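You operate a simulated robot arm through the tools that you are given. There is no shell and no other tool.

Carry out the task below with a simulated robot arm. There is one attempt and no reset: what you move stays moved.

## Task
Bring the chain pointer into the green band and jog once to try it.
Fine: free the wheel lock first and lock it again ahead of the jog; the display ends on JOG. Where these are worked on the way, their far stop is far enough and under half their travel is too little: wheel lock.

Only the result counts: the job must be done as asked and must still hold three seconds after the hand-in. Knocking over, shifting, dropping, spilling or breaking anything else fails it.

## Robot
A 7-joint arm with a two-finger parallel gripper, fixed in place. Base frame: the origin is on the floor under the middle of its stand, x ahead of it, y to its left, z up. Lengths are in m, angles in rad, forces in N, time in s.
With the tool pointing down near the work surface it reaches from about 0.28 to 0.7 m from the base axis. Its first joint turns from -2.897 to 2.897 rad. Payload 1.57 kg.
The tool frame sits at the grasp point between the pads (the TCP): z along the fingers, y along the line on which they close. The tips reach 0.03 m beyond it. Largest opening 0.08 m; finger width 0.017, thickness 0.012; the body of the gripper, 0.04 by 0.082 m, starts 0.08 m behind the TCP.
Orientation is that of the tool frame in the base frame, as a unit quaternion [x, y, z, w]. With the fingers straight down and closing along the base's y, the tool's x points along the base's -x, its y along +y and its z along -z.

## Interface
- The arm moves only by the tool step_arm. Its argument "targets" is a list of rows, each a list of 6 numbers: the shift along the base's x, y, z in units of 25 mm (1.0 is 25 mm), then the turn, a rotation vector about the base's x, y, z in units of 8 degrees (1.0 is 8 degrees). In form: [[x, y, z, wx, wy, wz], ...]. A call has 1 to 20 rows; each row shifts and turns the commanded pose from where the row before left it. "jaw" is the finger opening in m, from 0 to 0.08, set as the call begins (left out, the last holds). A call with a number of a shift or a turn outside -1 to 1 is refused whole. Each row takes 0.2 s and may step no farther than 0.05 m and 0.15 rad from the row before; otherwise, or with a gripper value out of range, the whole call is refused. Where a pose cannot be reached the arm comes as near as it can. A force on the tool above 40 N (or 10 N above the force at the start of the call, whichever is more), or a blocked arm, ends the call early, and 0.2 s more pass. The fingers move at their own pace (about 0.072 m/s each) and stop on an object; they squeeze with about 30 N. The grip force told is the motor's: it shows also when the fingers shut on nothing. Time passes only in rows, and 0.2 s behind the last, so rows that do not move let the fingers close. It gives the time, the measured TCP pose, the force on the tool (base axes), the opening and the grip force at its end, in the units of the frame above (readings bear some noise), with the torque about the TCP (base axes, N m) and any sound that the robot's microphone picked up, and new pictures: "pictures" is both (left out), scene, wrist or none.
- Cameras (640 x 400 px; columns grow to the right, rows downward): "scene" is fixed at [0.218, -0.6525, 1.4186]; the picture's right is [0.94, -0.33, 0.00], its down [-0.09, -0.25, -0.97] and it looks along [0.32, 0.91, -0.26] (base axes); focal length 339 px, centre (320, 200). "wrist" rides on the gripper at [0.072, -0.007, -0.122] in the tool frame; the picture's right is [0.09, 1.00, 0.00], its down [-0.84, 0.08, -0.54] and it looks along [-0.54, 0.05, 0.84] (tool axes); focal length 238 px, centre (320, 200). There is no depth. A picture from a camera that has moved, and an enlarged one, comes with that camera's place and axes in the base frame and with its lens. The place of the scene camera against the robot may be out by one fixed shift of up to 0.012 m in any direction.
- move_column(by): slides the trunk up (or, below 0, down) by that many m; the arm rides with it, the base frame stays. It gives what a move gives, with no picture.
- zoom(camera, box): a new picture of the part [left, top, right, bottom] of that camera's present view, enlarged. No time passes.
- hand_in(): hands the job in; it is judged then, once.

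Places have to be worked out from the pictures, the camera data and where the tool is seen. Open the gripper and draw the arm clear of the work before you hand the job in, unless the task says otherwise.

The tools are called after "Request:" as a command line: name --pt "numbers of a row" for each row, then --argument value for the rest, lists and objects as JSON in quotes. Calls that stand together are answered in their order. step_arm: Moves the arm, as the interface text tells. Its arguments: {"type":"object","properties":{"targets":{"type":"array"},"jaw":{"type":"number"},"pictures":{"type":"string","enum":["both","scene","wrist","none"]}},"required":["targets"]} The other tools are called the same way: move_column (by) moves the trunk up or down; zoom (camera, box) takes an enlarged picture of a part of a camera's view; hand_in () hands the job in.

At the start:

```text
clock: 0.0
eef_pos: [0.3078, 0.1294, 1.3618]
orientation: [0.0, 1.0, 0.001, 0.0]
contact_force: [0.3, 0.3, -0.3]
torque: [0.02, 0.04, 0.03]
opening: 0.0799
gripper_force: 0.1
trunk travel left (down, up): [-0.25, 0.23]
```

scene: 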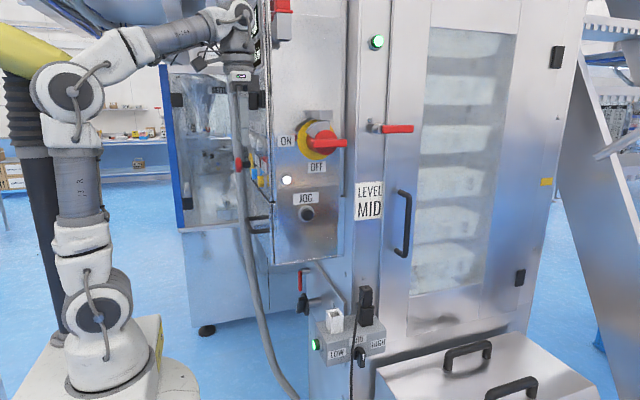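
wrist: 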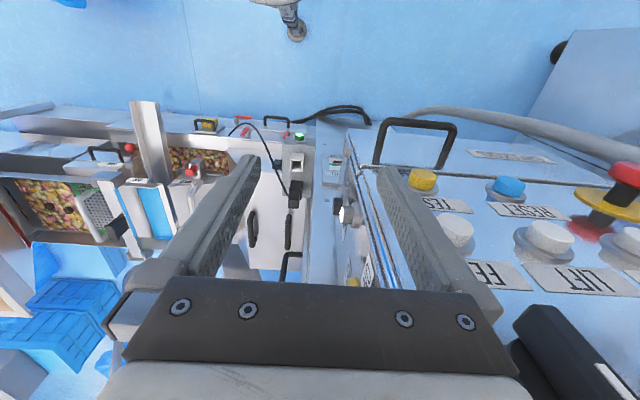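

I'll begin by looking at the scene in more detail before moving anything.

Request:
zoom --camera "scene" --box '[220, 80, 380, 240]'

Request:
zoom --camera "scene" --box '[280, 240, 440, 400]'

Request:
zoom --camera "scene" --box '[200, 0, 360, 100]'

Request:
zoom --camera "wrist" --box '[200, 80, 420, 300]'

Request:
zoom --camera "wrist" --box '[380, 100, 640, 300]'

```text
2.50 times, centred on (300, 160) of scene
camera zoom: at [0.218, -0.6525, 1.4186], right [0.94, -0.33, 0.0], down [-0.09, -0.25, -0.97], along [0.32, 0.91, -0.26], focal length 848 px, centre (370, 300)
```

zoom: 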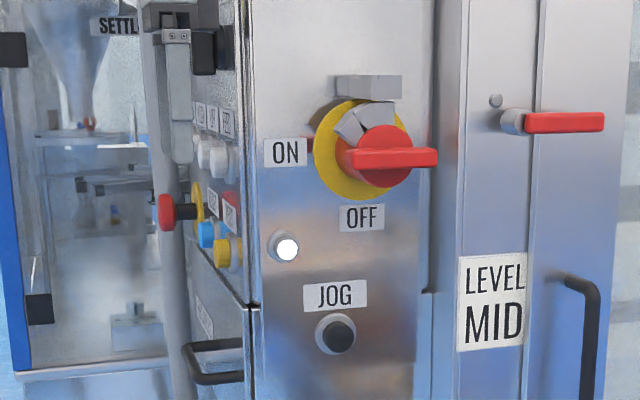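

```text
2.50 times, centred on (360, 320) of scene
camera zoom: at [0.218, -0.6525, 1.4186], right [0.94, -0.33, 0.0], down [-0.09, -0.25, -0.97], along [0.32, 0.91, -0.26], focal length 848 px, centre (220, -100)
```

zoom: 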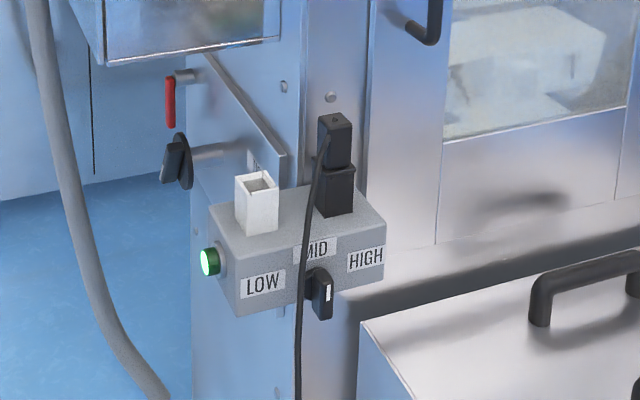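

```text
4.00 times, centred on (280, 50) of scene
camera zoom: at [0.218, -0.6525, 1.4186], right [0.94, -0.33, 0.0], down [-0.09, -0.25, -0.97], along [0.32, 0.91, -0.26], focal length 1357 px, centre (480, 800)
```

zoom: 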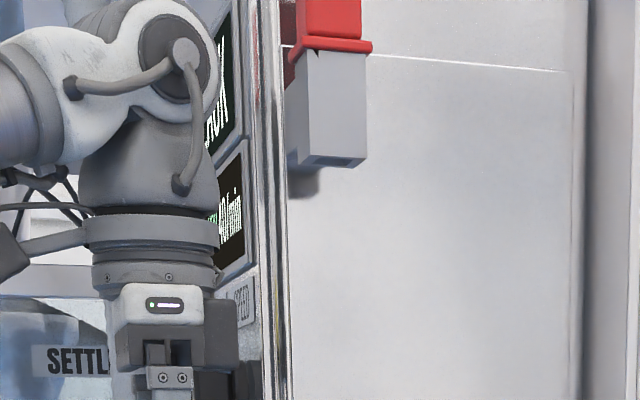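

```text
1.82 times, centred on (310, 190) of wrist
camera zoom: at [0.2364, 0.1231, 1.484], right [-0.09, 1.0, 0.0], down [0.84, 0.08, 0.54], along [0.54, 0.05, -0.84], focal length 433 px, centre (338, 218)
```

zoom: 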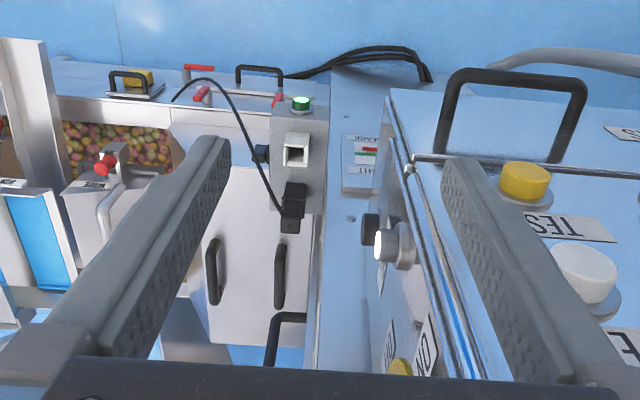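

```text
2.00 times, centred on (510, 200) of wrist
camera zoom: at [0.2364, 0.1231, 1.484], right [-0.09, 1.0, 0.0], down [0.84, 0.08, 0.54], along [0.54, 0.05, -0.84], focal length 477 px, centre (-60, 200)
```

zoom: 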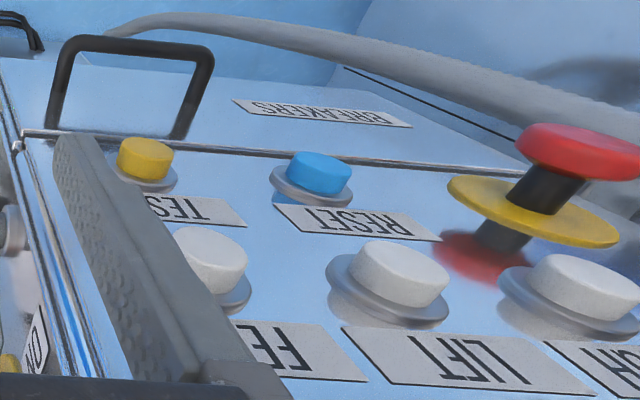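

I need a finer look at the gauge, the red lever and the black wheel below the panel.

Request:
zoom --camera "wrist" --box '[270, 90, 390, 220]'

Request:
zoom --camera "scene" --box '[285, 250, 365, 320]'

Request:
zoom --camera "wrist" --box '[200, 90, 320, 165]'

Request:
zoom --camera "scene" --box '[270, 160, 350, 230]'

```text
3.08 times, centred on (330, 155) of wrist
camera zoom: at [0.2364, 0.1231, 1.484], right [-0.09, 1.0, 0.0], down [0.84, 0.08, 0.54], along [0.54, 0.05, -0.84], focal length 733 px, centre (289, 338)
```

zoom: 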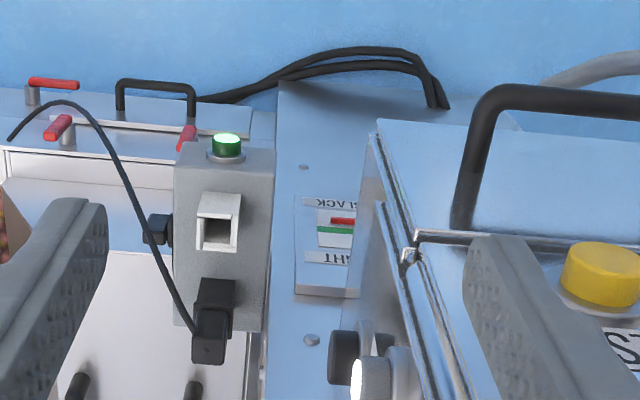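

```text
5.71 times, centred on (325, 285) of scene
camera zoom: at [0.218, -0.6525, 1.4186], right [0.94, -0.33, 0.0], down [-0.09, -0.25, -0.97], along [0.32, 0.91, -0.26], focal length 1938 px, centre (291, -286)
```

zoom: 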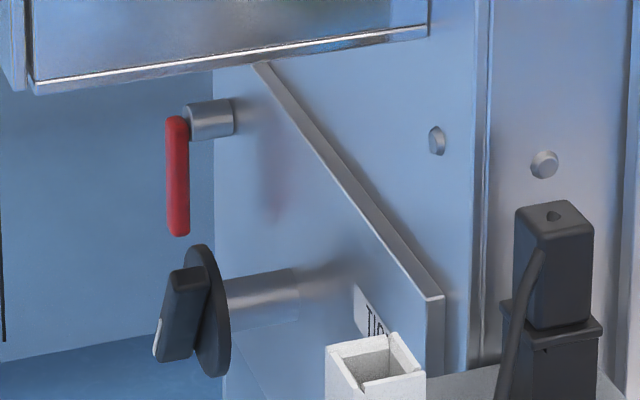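

```text
5.33 times, centred on (260, 128) of wrist
camera zoom: at [0.2364, 0.1231, 1.484], right [-0.09, 1.0, 0.0], down [0.84, 0.08, 0.54], along [0.54, 0.05, -0.84], focal length 1271 px, centre (640, 587)
```

zoom: 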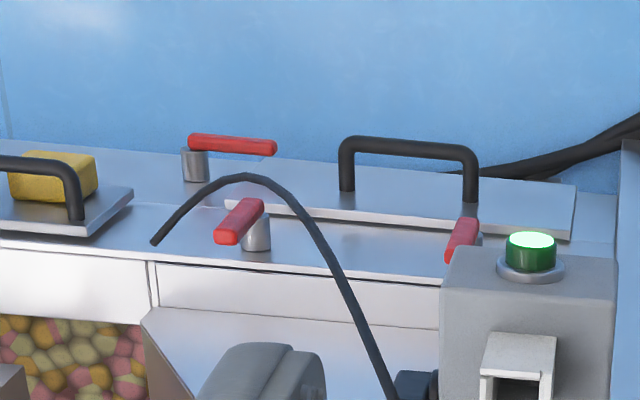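

```text
5.71 times, centred on (310, 195) of scene
camera zoom: at [0.218, -0.6525, 1.4186], right [0.94, -0.33, 0.0], down [-0.09, -0.25, -0.97], along [0.32, 0.91, -0.26], focal length 1938 px, centre (377, 229)
```

zoom: 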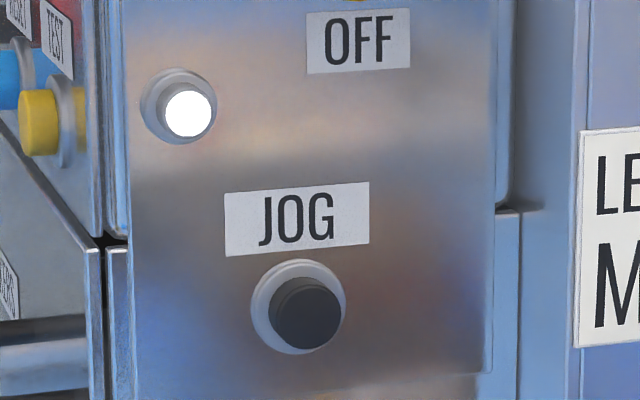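

Triangulating the two views puts JOG near (0.47, 0.18, 1.14). I get the gauge near (0.56, 0.19, 0.80), the black wheel near (0.50, 0.31, 0.78), and the red lever near (0.52, 0.42, 0.85), all below the control box. I'll lower the trunk part way so the wrist camera can see that area.

Request:
move_column --by -0.15

```text
clock: 1.8
eef_pos: [0.3068, 0.1295, 1.2117]
orientation: [0.0, 1.0, -0.001, 0.0]
contact_force: [-0.2, 0.2, -0.7]
torque: [-0.01, 0.03, 0.02]
opening: 0.0801
gripper_force: 0.0
trunk travel left (down, up): [-0.1, 0.38]
```

The trunk went down cleanly and the TCP is at z=1.21. I'll take pictures with a row that doesn't move.

Request:
step_arm --pt "0 0 0 0 0 0"

```text
clock: 2.1
eef_pos: [0.3085, 0.1303, 1.2109]
orientation: [0.001, 1.0, -0.001, 0.0]
contact_force: [0.2, -0.6, 0.4]
torque: [0.02, 0.0, 0.01]
opening: 0.0798
gripper_force: 0.1
trunk travel left (down, up): [-0.1, 0.38]
camera wrist: at [0.2364, 0.1231, 1.334], right [-0.09, 1.0, 0.0], down [0.84, 0.08, 0.54], along [0.54, 0.05, -0.84], focal length 238 px, centre (320, 200)
```

scene: 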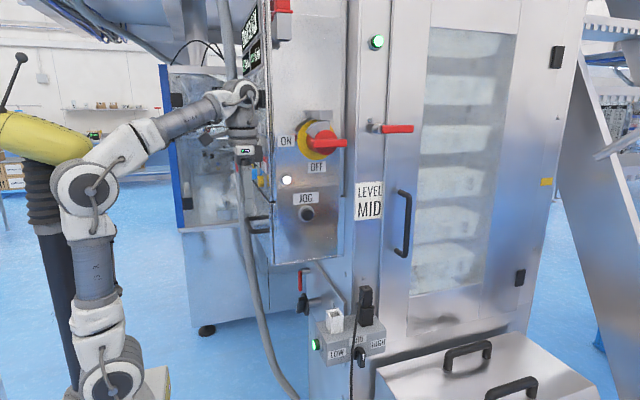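
wrist: 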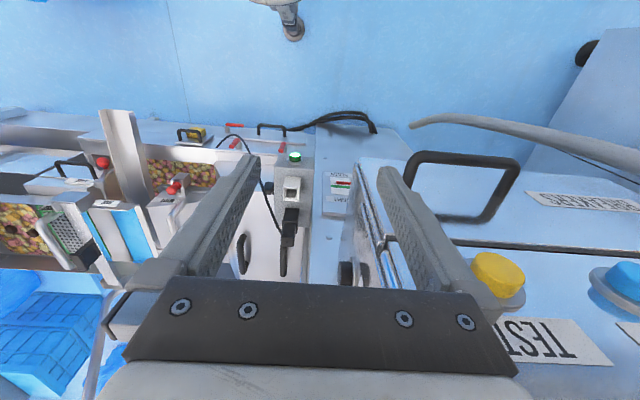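

The display on the panel is partly visible in the scene view now, so I'll zoom in on it and on the gauge.

Request:
zoom --camera "scene" --box '[225, 0, 305, 90]'

Request:
zoom --camera "wrist" --box '[280, 130, 400, 220]'

Request:
zoom --camera "wrist" --box '[380, 100, 640, 290]'

```text
4.44 times, centred on (265, 45) of scene
camera zoom: at [0.218, -0.6525, 1.4186], right [0.94, -0.33, 0.0], down [-0.09, -0.25, -0.97], along [0.32, 0.91, -0.26], focal length 1508 px, centre (564, 889)
```

zoom: 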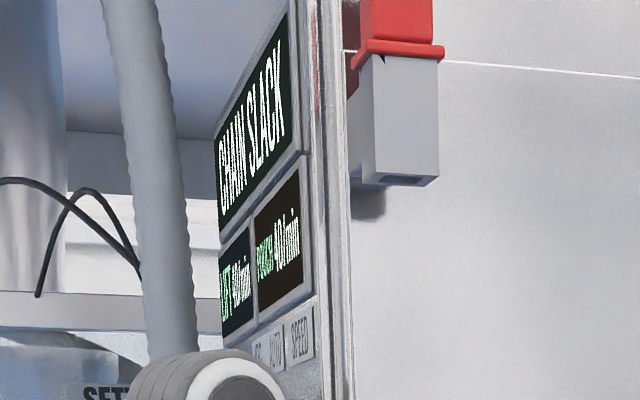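

```text
4.44 times, centred on (340, 175) of wrist
camera zoom: at [0.2364, 0.1231, 1.334], right [-0.09, 1.0, 0.0], down [0.84, 0.08, 0.54], along [0.54, 0.05, -0.84], focal length 1059 px, centre (231, 311)
```

zoom: 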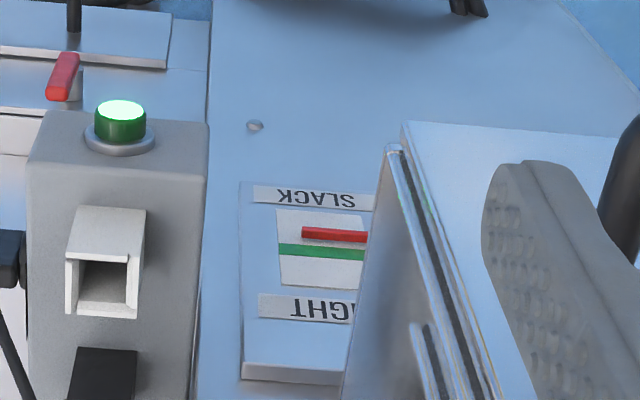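

```text
2.11 times, centred on (510, 195) of wrist
camera zoom: at [0.2364, 0.1231, 1.334], right [-0.09, 1.0, 0.0], down [0.84, 0.08, 0.54], along [0.54, 0.05, -0.84], focal length 502 px, centre (-80, 210)
```

zoom: 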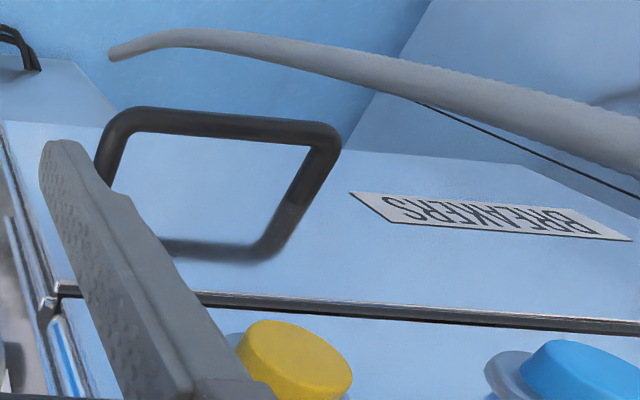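

The display reads CHAIN SLACK and the red pointer sits just on the SLACK side of the green band. I'll lower the trunk the rest of the way, since the wheel is at about z=0.78 and has to be reached from the front below the box.

Request:
move_column --by -0.1

Request:
step_arm --pt "-1 0 -1 0 0 0" --pt "-1 0 -1 0 0 0" --pt "0 0 -1 0 -1 0" --pt "0 0 -1 0 -1 0" --pt "0 0 -1 0 -1 0" --pt "0 0 -1 0 -1 0"

```text
clock: 3.5
eef_pos: [0.3071, 0.1298, 1.1129]
orientation: [0.002, 1.0, -0.001, 0.0]
contact_force: [0.2, -0.1, -1.2]
torque: [0.01, -0.02, -0.03]
opening: 0.0799
gripper_force: 0.1
trunk travel left (down, up): [0.0, 0.48]
```

```text
clock: 4.9
eef_pos: [0.2655, 0.1137, 0.9577]
orientation: [0.027, 0.965, 0.006, 0.262]
contact_force: [0.7, 0.5, -0.9]
torque: [-0.01, 0.02, -0.03]
opening: 0.0799
gripper_force: 0.0
trunk travel left (down, up): [0.0, 0.48]
camera wrist: at [0.1424, 0.1118, 1.0263], right [-0.03, 1.0, -0.02], down [0.45, 0.03, 0.89], along [0.89, 0.02, -0.45], focal length 238 px, centre (320, 200)
```

scene: 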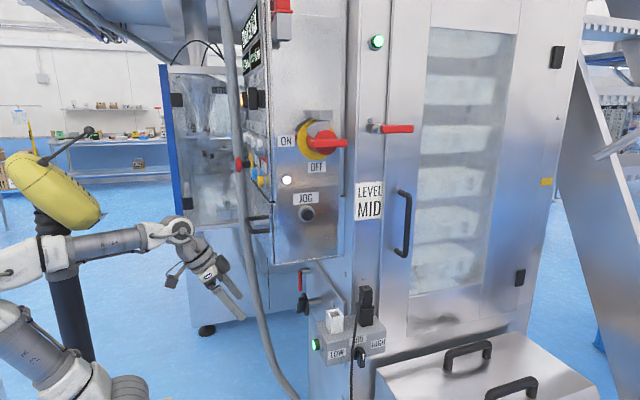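
wrist: 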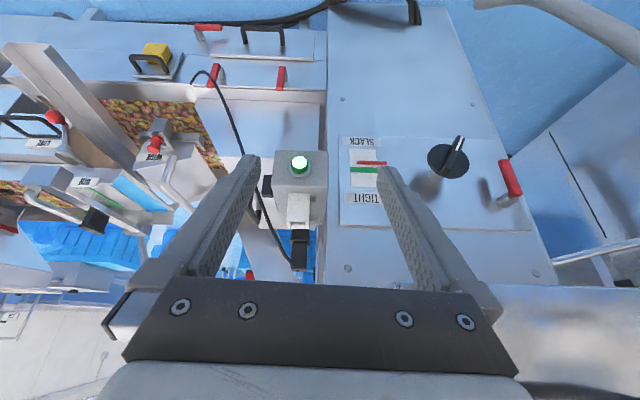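

The gauge, wheel and red lever are now all visible on one plate facing the robot. I'll zoom in on them.

Request:
zoom --camera "wrist" --box '[320, 110, 540, 250]'

Request:
zoom --camera "wrist" --box '[410, 120, 540, 220]'

Request:
zoom --camera "wrist" --box '[460, 0, 640, 300]'

```text
2.86 times, centred on (430, 180) of wrist
camera zoom: at [0.1424, 0.1118, 1.0263], right [-0.03, 1.0, -0.02], down [0.45, 0.03, 0.89], along [0.89, 0.02, -0.45], focal length 681 px, centre (6, 257)
```

zoom: 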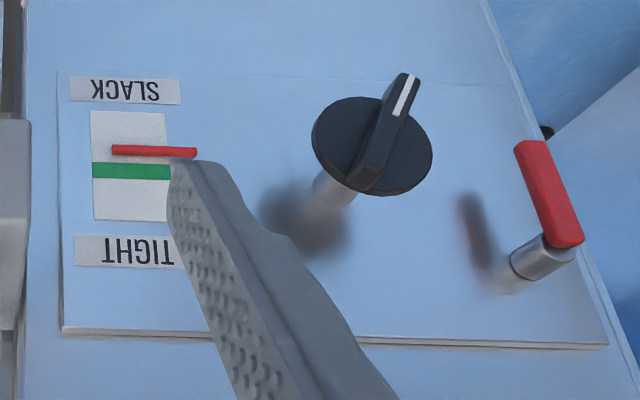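

```text
4.00 times, centred on (475, 170) of wrist
camera zoom: at [0.1424, 0.1118, 1.0263], right [-0.03, 1.0, -0.02], down [0.45, 0.03, 0.89], along [0.89, 0.02, -0.45], focal length 953 px, centre (-300, 320)
```

zoom: 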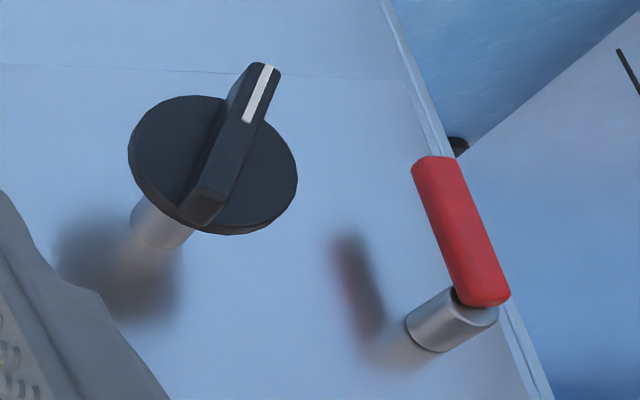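

```text
1.33 times, centred on (550, 150) of wrist
camera zoom: at [0.1424, 0.1118, 1.0263], right [-0.03, 1.0, -0.02], down [0.45, 0.03, 0.89], along [0.89, 0.02, -0.45], focal length 318 px, centre (13, 267)
```

zoom: 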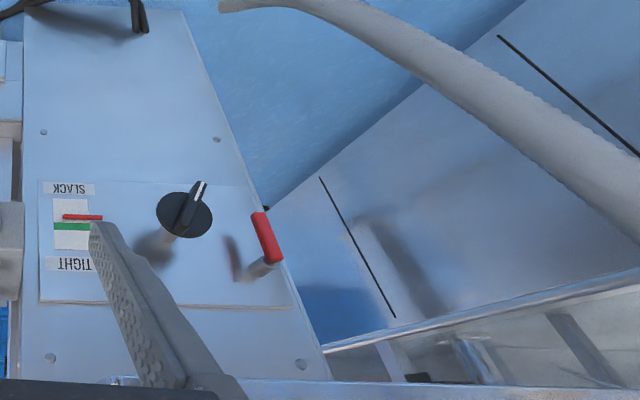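

From the two views I place the plate at x≈0.57. The wheel axis is at (y 0.362, z 0.752) with its disk at x≈0.505. The lever pivot is at (y 0.492, z 0.811), with the red handle hanging to z≈0.73 at x≈0.525. I'll move toward a pre-grasp in front of the lever while tilting the tool forward.

Request:
step_arm --pt "0.38 0.97 -0.57 0 -0.48 0" --pt "0.38 0.97 -0.57 0 -0.48 0" --pt "0.38 0.97 -0.57 0 -0.48 0" --pt "0.38 0.97 -0.57 0 -0.48 0" --pt "0.38 0.97 -0.57 0 -0.48 0" --pt "0.38 0.97 -0.57 0 -0.48 0" --pt "0.38 0.97 -0.57 0 -0.48 0"

```text
clock: 5.4
eef_pos: [0.2949, 0.1138, 0.9538]
orientation: [0.09, 0.945, 0.029, 0.314]
contact_force: [0.9, 0.1, -1.3]
torque: [0.01, -0.02, 0.0]
opening: 0.0801
gripper_force: 0.1
trunk travel left (down, up): [0.0, 0.48]
stopped in row 2: the arm was blocked; the commanded pose is now the measured one
camera wrist: at [0.1652, 0.1212, 1.0091], right [0.08, 1.0, 0.06], down [0.35, -0.08, 0.93], along [0.94, -0.05, -0.35], focal length 238 px, centre (320, 200)
```

scene: 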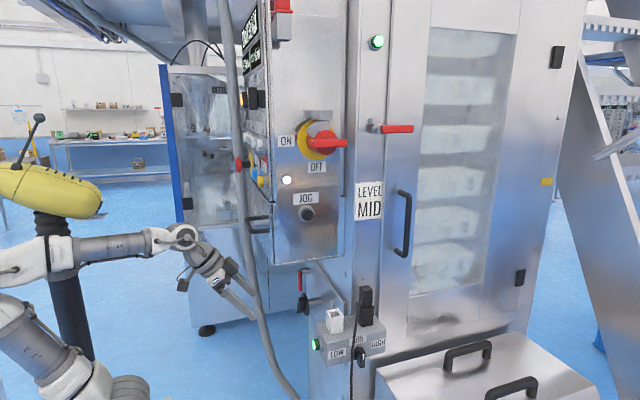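
wrist: 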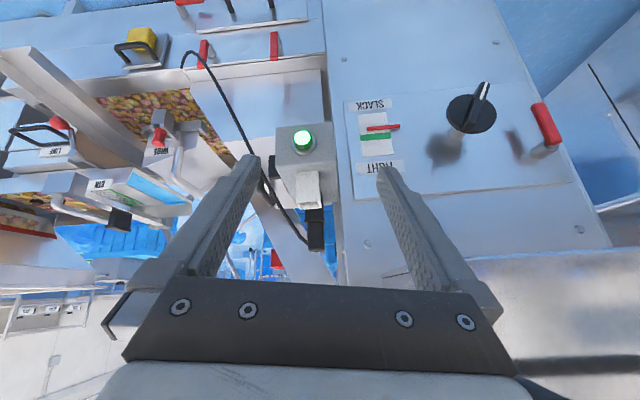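

The arm reports being blocked and y did not advance. I'll zoom in on the arm and the yellow object beside its elbow to find out why.

Request:
zoom --camera "scene" --box '[0, 90, 260, 400]'

Request:
zoom --camera "scene" --box '[140, 200, 280, 340]'

```text
1.29 times, centred on (130, 245) of scene
camera zoom: at [0.218, -0.6525, 1.4186], right [0.94, -0.33, 0.0], down [-0.09, -0.25, -0.97], along [0.32, 0.91, -0.26], focal length 438 px, centre (565, 142)
```

zoom: 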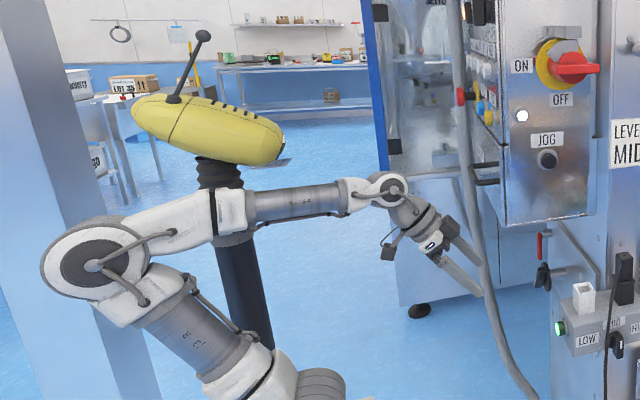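

```text
2.86 times, centred on (210, 270) of scene
camera zoom: at [0.218, -0.6525, 1.4186], right [0.94, -0.33, 0.0], down [-0.09, -0.25, -0.97], along [0.32, 0.91, -0.26], focal length 969 px, centre (634, 0)
```

zoom: 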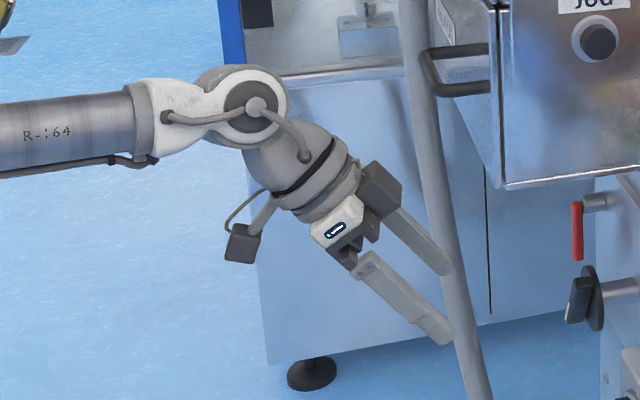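

The yellow object seems to change pose between pictures, so I'll take a row with no motion and see whether it moves by itself.

Request:
step_arm --pt "0 0 0 0 0 0" --pt "0 0 0 0 0 0" --pictures "scene"

Request:
zoom --camera "scene" --box '[0, 90, 260, 400]'

```text
clock: 6.0
eef_pos: [0.2947, 0.1132, 0.9541]
orientation: [0.091, 0.945, 0.029, 0.313]
contact_force: [0.3, -0.1, -0.2]
torque: [0.02, -0.01, 0.01]
opening: 0.0798
gripper_force: 0.0
trunk travel left (down, up): [0.0, 0.48]
```

scene: 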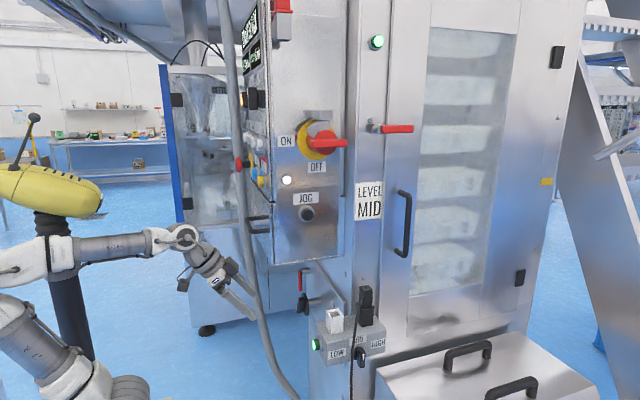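

```text
1.29 times, centred on (130, 245) of scene
camera zoom: at [0.218, -0.6525, 1.4186], right [0.94, -0.33, 0.0], down [-0.09, -0.25, -0.97], along [0.32, 0.91, -0.26], focal length 438 px, centre (565, 142)
```

zoom: 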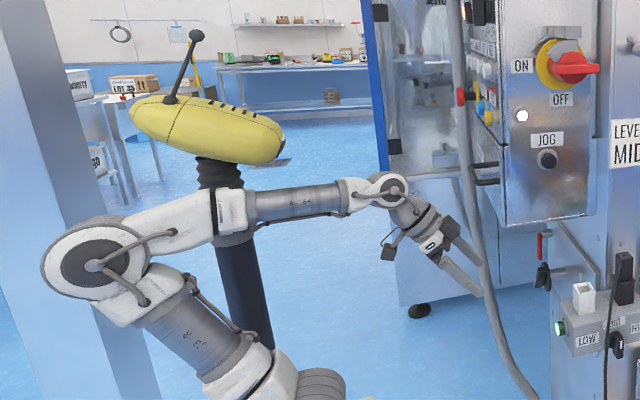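

The yellow head and pole stay still when the arm does, so they look like part of the robot's own trunk. I'll use a tall, narrow zoom box, which shows more to the left, to see what the elbow may be touching.

Request:
zoom --camera "scene" --box '[0, 0, 20, 400]'

Request:
zoom --camera "wrist" --box '[620, 0, 640, 400]'

```text
1.00 times, centred on (10, 200) of scene (not enlarged: the box is as wide or as high as the picture)
camera zoom: at [0.218, -0.6525, 1.4186], right [0.94, -0.33, 0.0], down [-0.09, -0.25, -0.97], along [0.32, 0.91, -0.26], focal length 339 px, centre (630, 200)
```

zoom: 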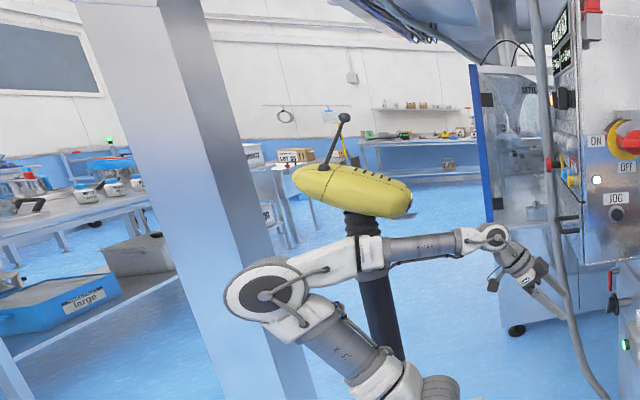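

```text
1.00 times, centred on (630, 200) of wrist (not enlarged: the box is as wide or as high as the picture)
camera zoom: at [0.1657, 0.1209, 1.0089], right [0.08, 1.0, 0.06], down [0.35, -0.08, 0.93], along [0.93, -0.05, -0.35], focal length 238 px, centre (10, 200)
```

zoom: 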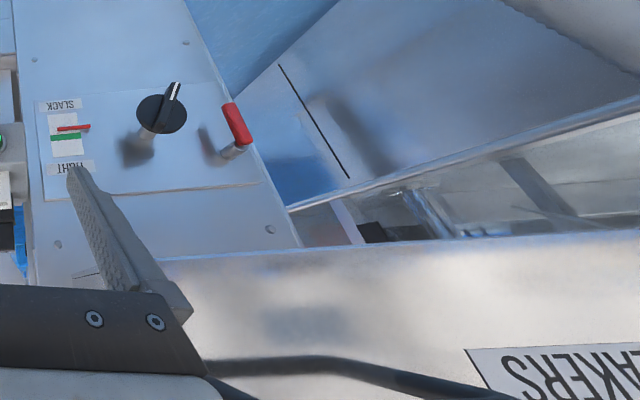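

The wide view shows a square pillar behind the robot, and the elbow is right in front of it. Folding that far back may be what blocked the arm. I'll back out of the fold by moving up and outward while undoing the unintended roll, then see whether the arm tracks again.

Request:
step_arm --pt "0.3 0 1 -0.4 0 0.55" --pt "0.3 0 1 -0.4 0 0.55" --pt "0 0 0 0 0 0" --pictures "scene"

Request:
zoom --camera "scene" --box '[0, 0, 20, 400]'

```text
clock: 6.8
eef_pos: [0.3105, 0.1131, 1.0059]
orientation: [0.0, 0.949, 0.001, 0.316]
contact_force: [-0.1, 0.9, 0.5]
torque: [-0.02, 0.03, 0.02]
opening: 0.0801
gripper_force: 0.0
trunk travel left (down, up): [0.0, 0.48]
```

scene: 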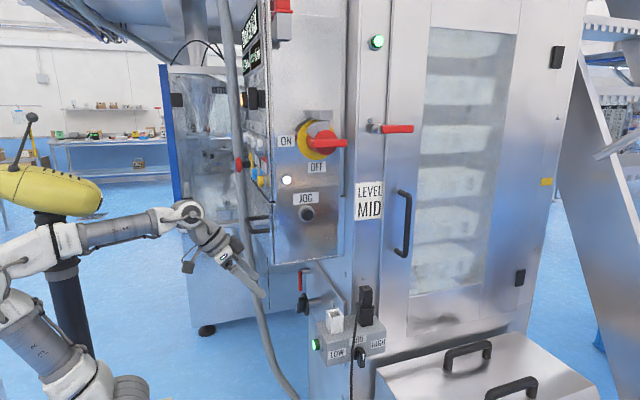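

```text
1.00 times, centred on (10, 200) of scene (not enlarged: the box is as wide or as high as the picture)
camera zoom: at [0.218, -0.6525, 1.4186], right [0.94, -0.33, 0.0], down [-0.09, -0.25, -0.97], along [0.32, 0.91, -0.26], focal length 339 px, centre (630, 200)
```

zoom: 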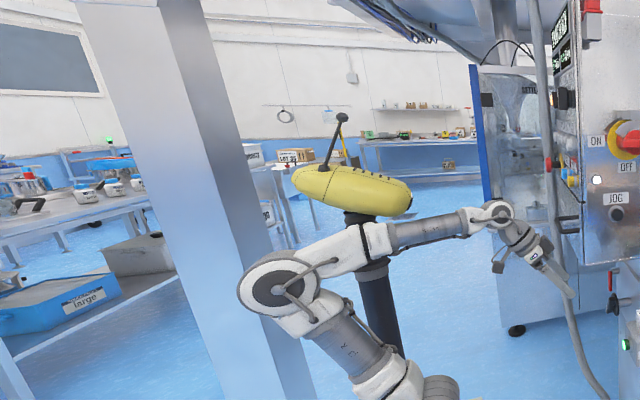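

Tracking is exact again: TCP at (0.31, 0.113, 1.006), tilted 37° with no roll. Next I'll move sideways to +y at this height, so the arm extends away from the pillar, and come down afterwards.

Request:
step_arm --pt "-0.1 1 0 0 0 0" --pt "-0.1 1 0 0 0 0" --pt "-0.1 1 0 0 0 0" --pt "-0.1 1 0 0 0 0" --pt "-0.1 1 0 0 0 0"

```text
clock: 8.2
eef_pos: [0.3073, 0.2155, 0.9636]
orientation: [0.02, 0.964, -0.021, 0.266]
contact_force: [0.2, 0.4, 0.4]
torque: [0.01, 0.0, 0.0]
opening: 0.08
gripper_force: 0.1
trunk travel left (down, up): [0.0, 0.48]
stopped in row 5: the arm was blocked; the commanded pose is now the measured one
camera wrist: at [0.1836, 0.2173, 1.0317], right [-0.03, 1.0, -0.08], down [0.44, 0.08, 0.89], along [0.9, -0.01, -0.45], focal length 238 px, centre (320, 200)
```

scene: 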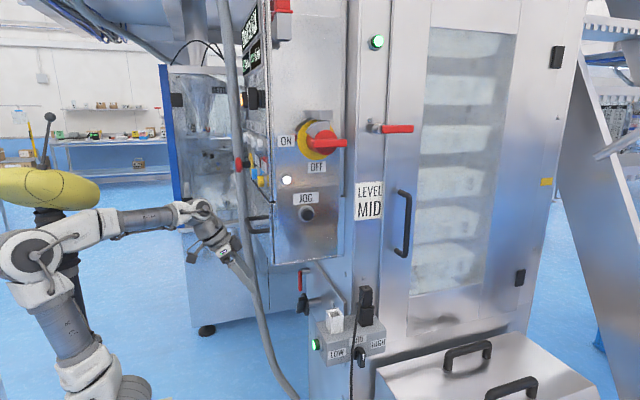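
wrist: 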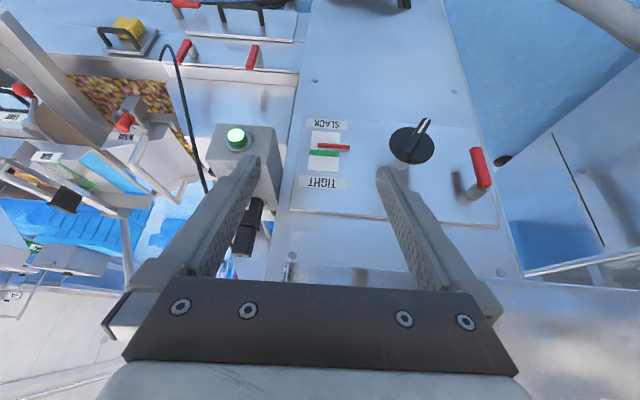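

The arm is blocked again: the TCP sank 4 cm and lost some tilt, so a link is bumping something. I'll look at the wide view of the arm.

Request:
zoom --camera "scene" --box '[0, 0, 20, 400]'

Request:
zoom --camera "scene" --box '[0, 140, 240, 380]'

```text
1.00 times, centred on (10, 200) of scene (not enlarged: the box is as wide or as high as the picture)
camera zoom: at [0.218, -0.6525, 1.4186], right [0.94, -0.33, 0.0], down [-0.09, -0.25, -0.97], along [0.32, 0.91, -0.26], focal length 339 px, centre (630, 200)
```

zoom: 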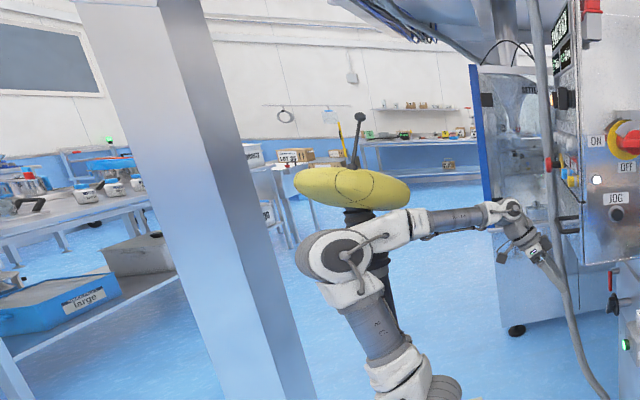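

```text
1.67 times, centred on (120, 260) of scene
camera zoom: at [0.218, -0.6525, 1.4186], right [0.94, -0.33, 0.0], down [-0.09, -0.25, -0.97], along [0.32, 0.91, -0.26], focal length 565 px, centre (653, 100)
```

zoom: 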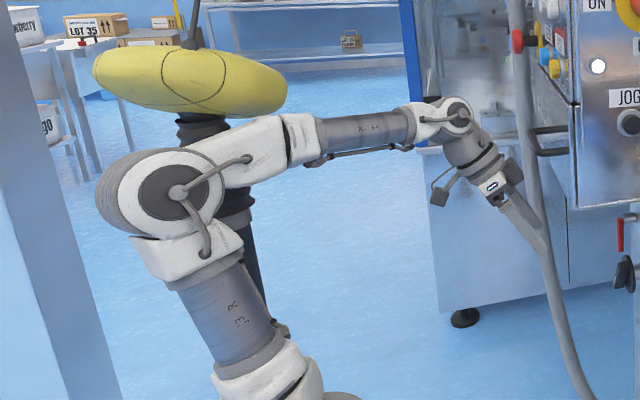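

I can't tell which part is touching from here, so I'll look around the hand with wide wrist views and a close scene view of the gripper next to the handle.

Request:
zoom --camera "wrist" --box '[0, 380, 640, 400]'

Request:
zoom --camera "wrist" --box '[620, 0, 640, 400]'

Request:
zoom --camera "scene" --box '[160, 180, 280, 300]'

```text
1.00 times, centred on (320, 390) of wrist (not enlarged: the box is as wide or as high as the picture)
camera zoom: at [0.1836, 0.2173, 1.0317], right [-0.03, 1.0, -0.08], down [0.44, 0.08, 0.89], along [0.9, -0.01, -0.45], focal length 238 px, centre (320, 10)
```

zoom: 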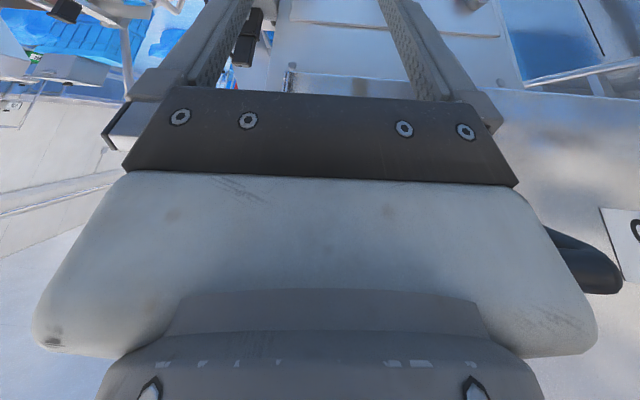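

```text
1.00 times, centred on (630, 200) of wrist (not enlarged: the box is as wide or as high as the picture)
camera zoom: at [0.1836, 0.2173, 1.0317], right [-0.03, 1.0, -0.08], down [0.44, 0.08, 0.89], along [0.9, -0.01, -0.45], focal length 238 px, centre (10, 200)
```

zoom: 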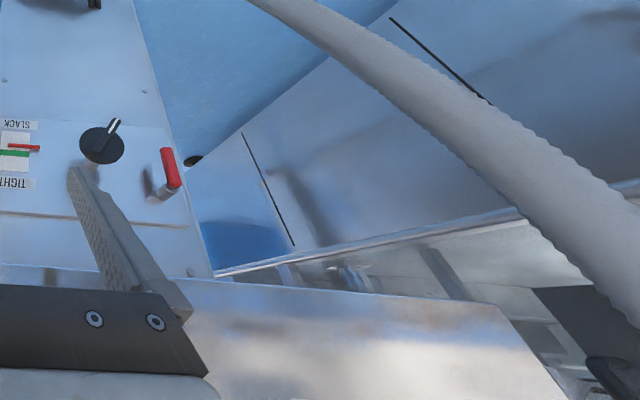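

```text
3.33 times, centred on (220, 240) of scene
camera zoom: at [0.218, -0.6525, 1.4186], right [0.94, -0.33, 0.0], down [-0.09, -0.25, -0.97], along [0.32, 0.91, -0.26], focal length 1131 px, centre (653, 67)
```

zoom: 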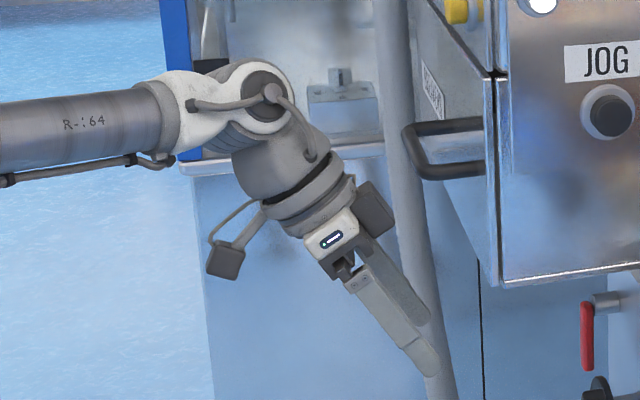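

Nothing near the hand seems to touch, so the likely cause is the elbow or forearm reaching the robot's own head mast when the arm is folded high. I'll go another way: extend forward in the free space at y≈0.05 in front of the JOG side, go down there, then swing left underneath the control box.

Request:
step_arm --pt "0 -0.6 0.6 0.03 0 0.05" --pt "0.2 -0.95 0.4 0.03 0 0.05" --pt "0.4 -0.95 0.3 0.03 0 0.05" --pt "0.4 -0.95 0.3 0.03 0 0.05" --pt "0.5 -0.95 0.2 0.03 0 0.05" --pt "0.6 -0.95 0 0.03 0 0.05" --pt "0.6 -0.95 0 0.03 0 0.05" --pt "0.6 0 0 0 0 0" --pictures "scene"

Request:
zoom --camera "scene" --box '[0, 0, 20, 400]'

```text
clock: 10.0
eef_pos: [0.3895, 0.0622, 1.009]
orientation: [-0.002, 0.964, 0.002, 0.267]
contact_force: [0.6, -0.1, 0.2]
torque: [-0.02, -0.04, 0.02]
opening: 0.08
gripper_force: 0.1
trunk travel left (down, up): [0.0, 0.48]
```

scene: 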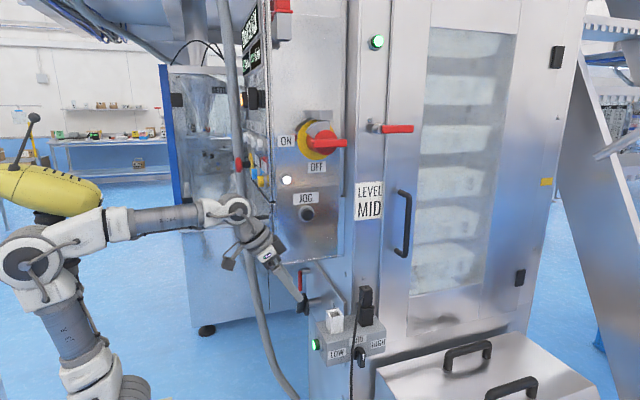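

```text
1.00 times, centred on (10, 200) of scene (not enlarged: the box is as wide or as high as the picture)
camera zoom: at [0.218, -0.6525, 1.4186], right [0.94, -0.33, 0.0], down [-0.09, -0.25, -0.97], along [0.32, 0.91, -0.26], focal length 339 px, centre (630, 200)
```

zoom: 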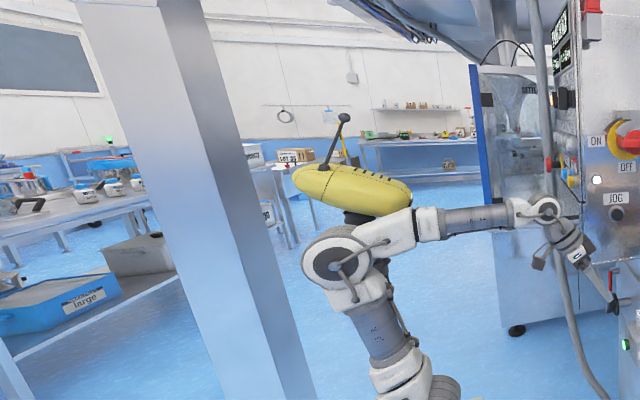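

That cleared it: TCP at (0.39, 0.062, 1.009) with exact tracking. The socket box's green lamp is near (0.47, 0.085, 0.80), so I'll stay at x<0.40 while descending and make the tool more vertical.

Request:
step_arm --pt "-0.12 0 -1 0 0.26 0" --pt "-0.12 0 -1 0 0.26 0" --pt "-0.12 0 -1 0 0.26 0" --pt "-0.12 0 -1 0 0.26 0" --pt "-0.12 0 -1 0 0.26 0" --pt "-0.12 0 -1 0 0.26 0" --pt "-0.12 0 -1 0 0.26 0" --pt "-0.12 0 -1 0 0.26 0"

Request:
zoom --camera "scene" --box '[0, 0, 20, 400]'

```text
clock: 11.8
eef_pos: [0.3648, 0.0603, 0.8119]
orientation: [-0.002, 0.992, 0.002, 0.126]
contact_force: [0.7, 0.0, 0.1]
torque: [0.02, -0.04, 0.01]
opening: 0.0799
gripper_force: 0.1
trunk travel left (down, up): [0.0, 0.48]
camera wrist: at [0.2662, 0.054, 0.9115], right [-0.09, 1.0, -0.02], down [0.68, 0.08, 0.73], along [0.73, 0.05, -0.68], focal length 238 px, centre (320, 200)
```

scene: 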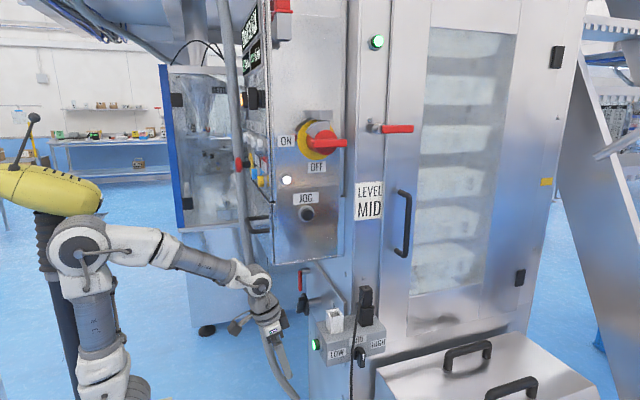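
wrist: 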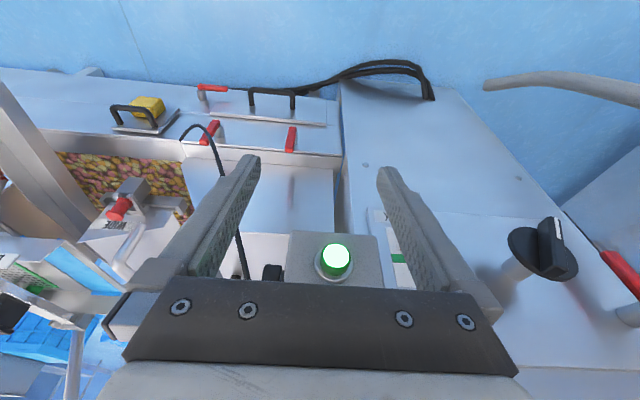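

```text
1.00 times, centred on (10, 200) of scene (not enlarged: the box is as wide or as high as the picture)
camera zoom: at [0.218, -0.6525, 1.4186], right [0.94, -0.33, 0.0], down [-0.09, -0.25, -0.97], along [0.32, 0.91, -0.26], focal length 339 px, centre (630, 200)
```

zoom: 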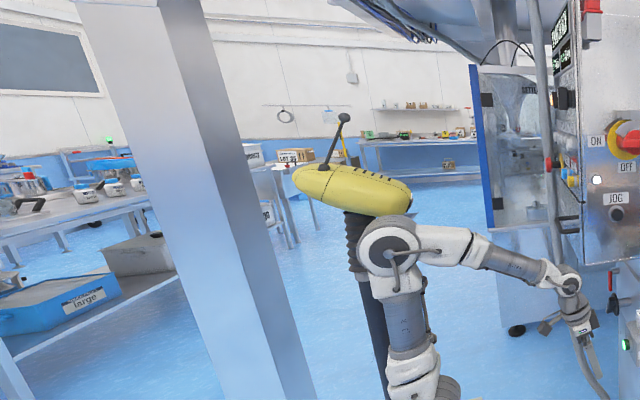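

Descent tracked well. Now I'll swing left below the control box with the tool still nearly vertical and x well clear of the wheel.

Request:
step_arm --pt "-0.1 0.97 -0.2 0 0 0" --pt "-0.1 0.97 -0.2 0 0 0" --pt "-0.15 0.97 -0.2 0 0 0" --pt "-0.15 0.97 -0.2 0 0 0" --pt "-0.2 0.97 -0.2 0 0 0" --pt "-0.2 0.97 -0.2 0 0 0" --pt "-0.2 0.97 -0.2 0 0 0"

```text
clock: 13.4
eef_pos: [0.3379, 0.2299, 0.7762]
orientation: [-0.002, 0.992, 0.001, 0.125]
contact_force: [0.5, -0.1, -0.5]
torque: [-0.01, -0.03, 0.0]
opening: 0.08
gripper_force: 0.0
trunk travel left (down, up): [0.0, 0.48]
camera wrist: at [0.2394, 0.2238, 0.8761], right [-0.09, 1.0, -0.02], down [0.68, 0.08, 0.73], along [0.73, 0.05, -0.68], focal length 238 px, centre (320, 200)
```

scene: 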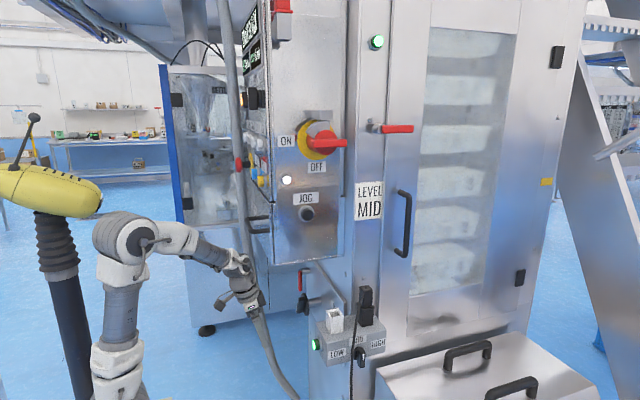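
wrist: 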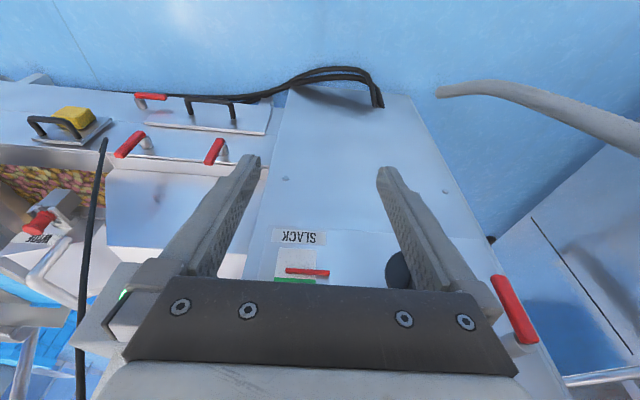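

Tracking is still exact. I'll continue left toward y≈0.42.

Request:
step_arm --pt "-0.2 0.95 0 0 0 0" --pt "-0.2 0.95 0 0 0 0" --pt "-0.2 0.95 0 0 0 0" --pt "-0.2 0.95 0 0 0 0" --pt "-0.2 0.95 0 0 0 0" --pt "-0.2 0.95 0 0 0 0" --pt "-0.2 0.95 0 0 0 0" --pt "-0.2 0.95 0 0 0 0"

Request:
zoom --camera "scene" --box '[0, 0, 20, 400]'

```text
clock: 15.2
eef_pos: [0.2984, 0.4203, 0.7761]
orientation: [-0.001, 0.992, 0.002, 0.125]
contact_force: [0.5, 0.1, -0.1]
torque: [0.0, -0.01, -0.02]
opening: 0.0796
gripper_force: 0.1
trunk travel left (down, up): [0.0, 0.48]
camera wrist: at [0.1997, 0.4132, 0.8757], right [-0.09, 1.0, -0.02], down [0.68, 0.08, 0.73], along [0.73, 0.05, -0.68], focal length 238 px, centre (320, 200)
```

scene: 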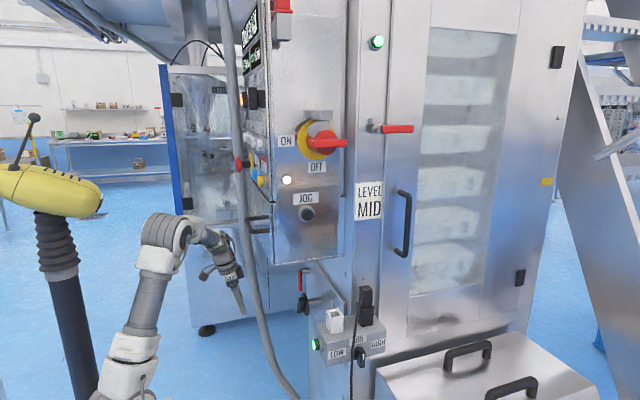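
wrist: 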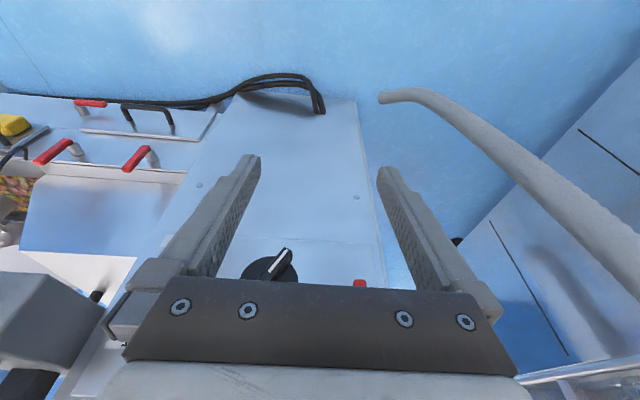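

```text
1.00 times, centred on (10, 200) of scene (not enlarged: the box is as wide or as high as the picture)
camera zoom: at [0.218, -0.6525, 1.4186], right [0.94, -0.33, 0.0], down [-0.09, -0.25, -0.97], along [0.32, 0.91, -0.26], focal length 339 px, centre (630, 200)
```

zoom: 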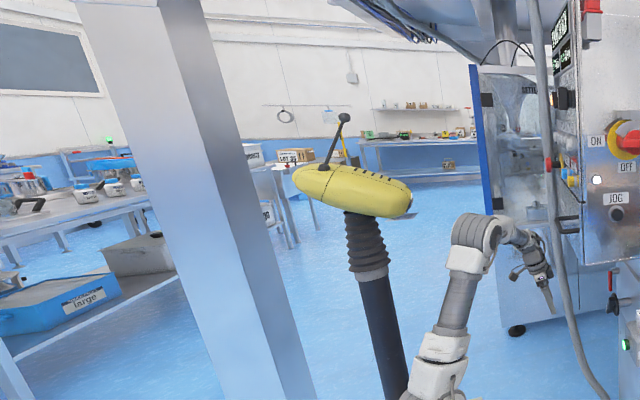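

The arm is now clear of its mast. I'll start tilting the tool forward while moving in front of the lever, stopping at about 60° to look.

Request:
step_arm --pt "0.48 0.28 0 0 -0.95 0" --pt "0.48 0.28 0 0 -0.95 0" --pt "0.48 0.28 0 0 -0.95 0" --pt "0.48 0.28 0 0 -0.95 0" --pt "0.48 0.28 0 0 -0.95 0" --pt "0.48 0.28 0 0 -0.95 0"

```text
clock: 16.6
eef_pos: [0.3692, 0.4615, 0.7762]
orientation: [-0.002, 0.866, 0.002, 0.5]
contact_force: [0.4, -0.1, -0.4]
torque: [0.01, -0.01, -0.01]
opening: 0.0802
gripper_force: 0.0
trunk travel left (down, up): [0.0, 0.48]
camera wrist: at [0.2298, 0.4544, 0.7744], right [-0.05, 1.0, -0.08], down [-0.05, 0.08, 1.0], along [1.0, 0.05, 0.05], focal length 238 px, centre (320, 200)
```

scene: 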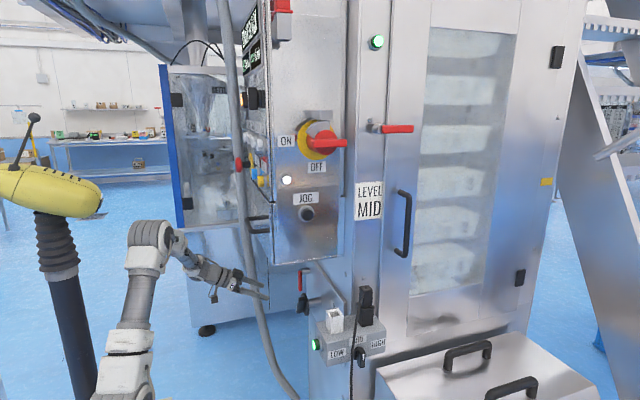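
wrist: 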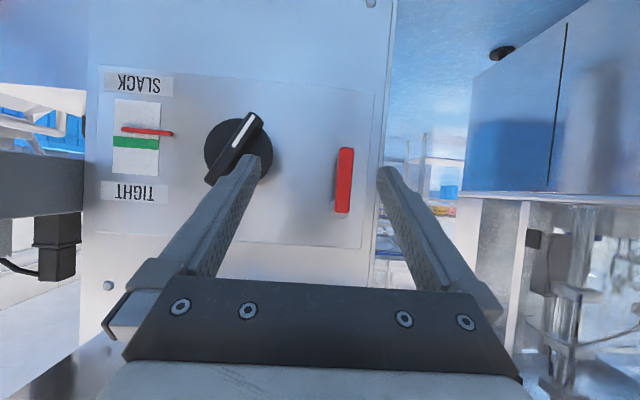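

This is a good head-on view, upside down, with right = +y and down = +z. I'll zoom in on the lever, wheel and gauge.

Request:
zoom --camera "wrist" --box '[180, 90, 380, 230]'

Request:
zoom --camera "wrist" --box '[90, 60, 210, 240]'

```text
2.86 times, centred on (280, 160) of wrist
camera zoom: at [0.2298, 0.4544, 0.7744], right [-0.05, 1.0, -0.08], down [-0.05, 0.08, 1.0], along [1.0, 0.05, 0.05], focal length 681 px, centre (434, 314)
```

zoom: 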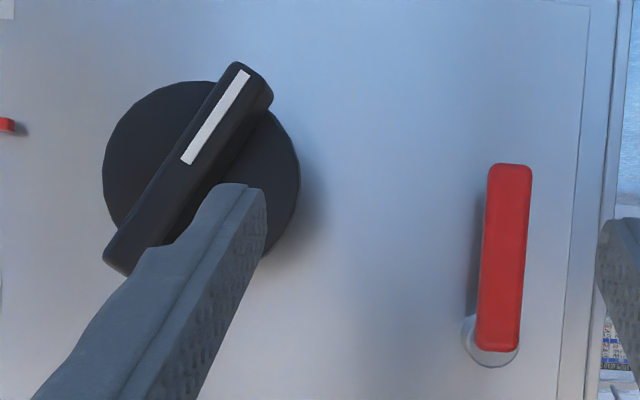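

```text
2.22 times, centred on (150, 150) of wrist
camera zoom: at [0.2298, 0.4544, 0.7744], right [-0.05, 1.0, -0.08], down [-0.05, 0.08, 1.0], along [1.0, 0.05, 0.05], focal length 530 px, centre (698, 311)
```

zoom: 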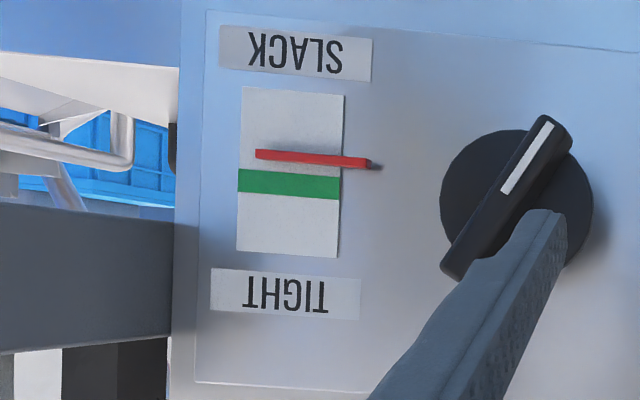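

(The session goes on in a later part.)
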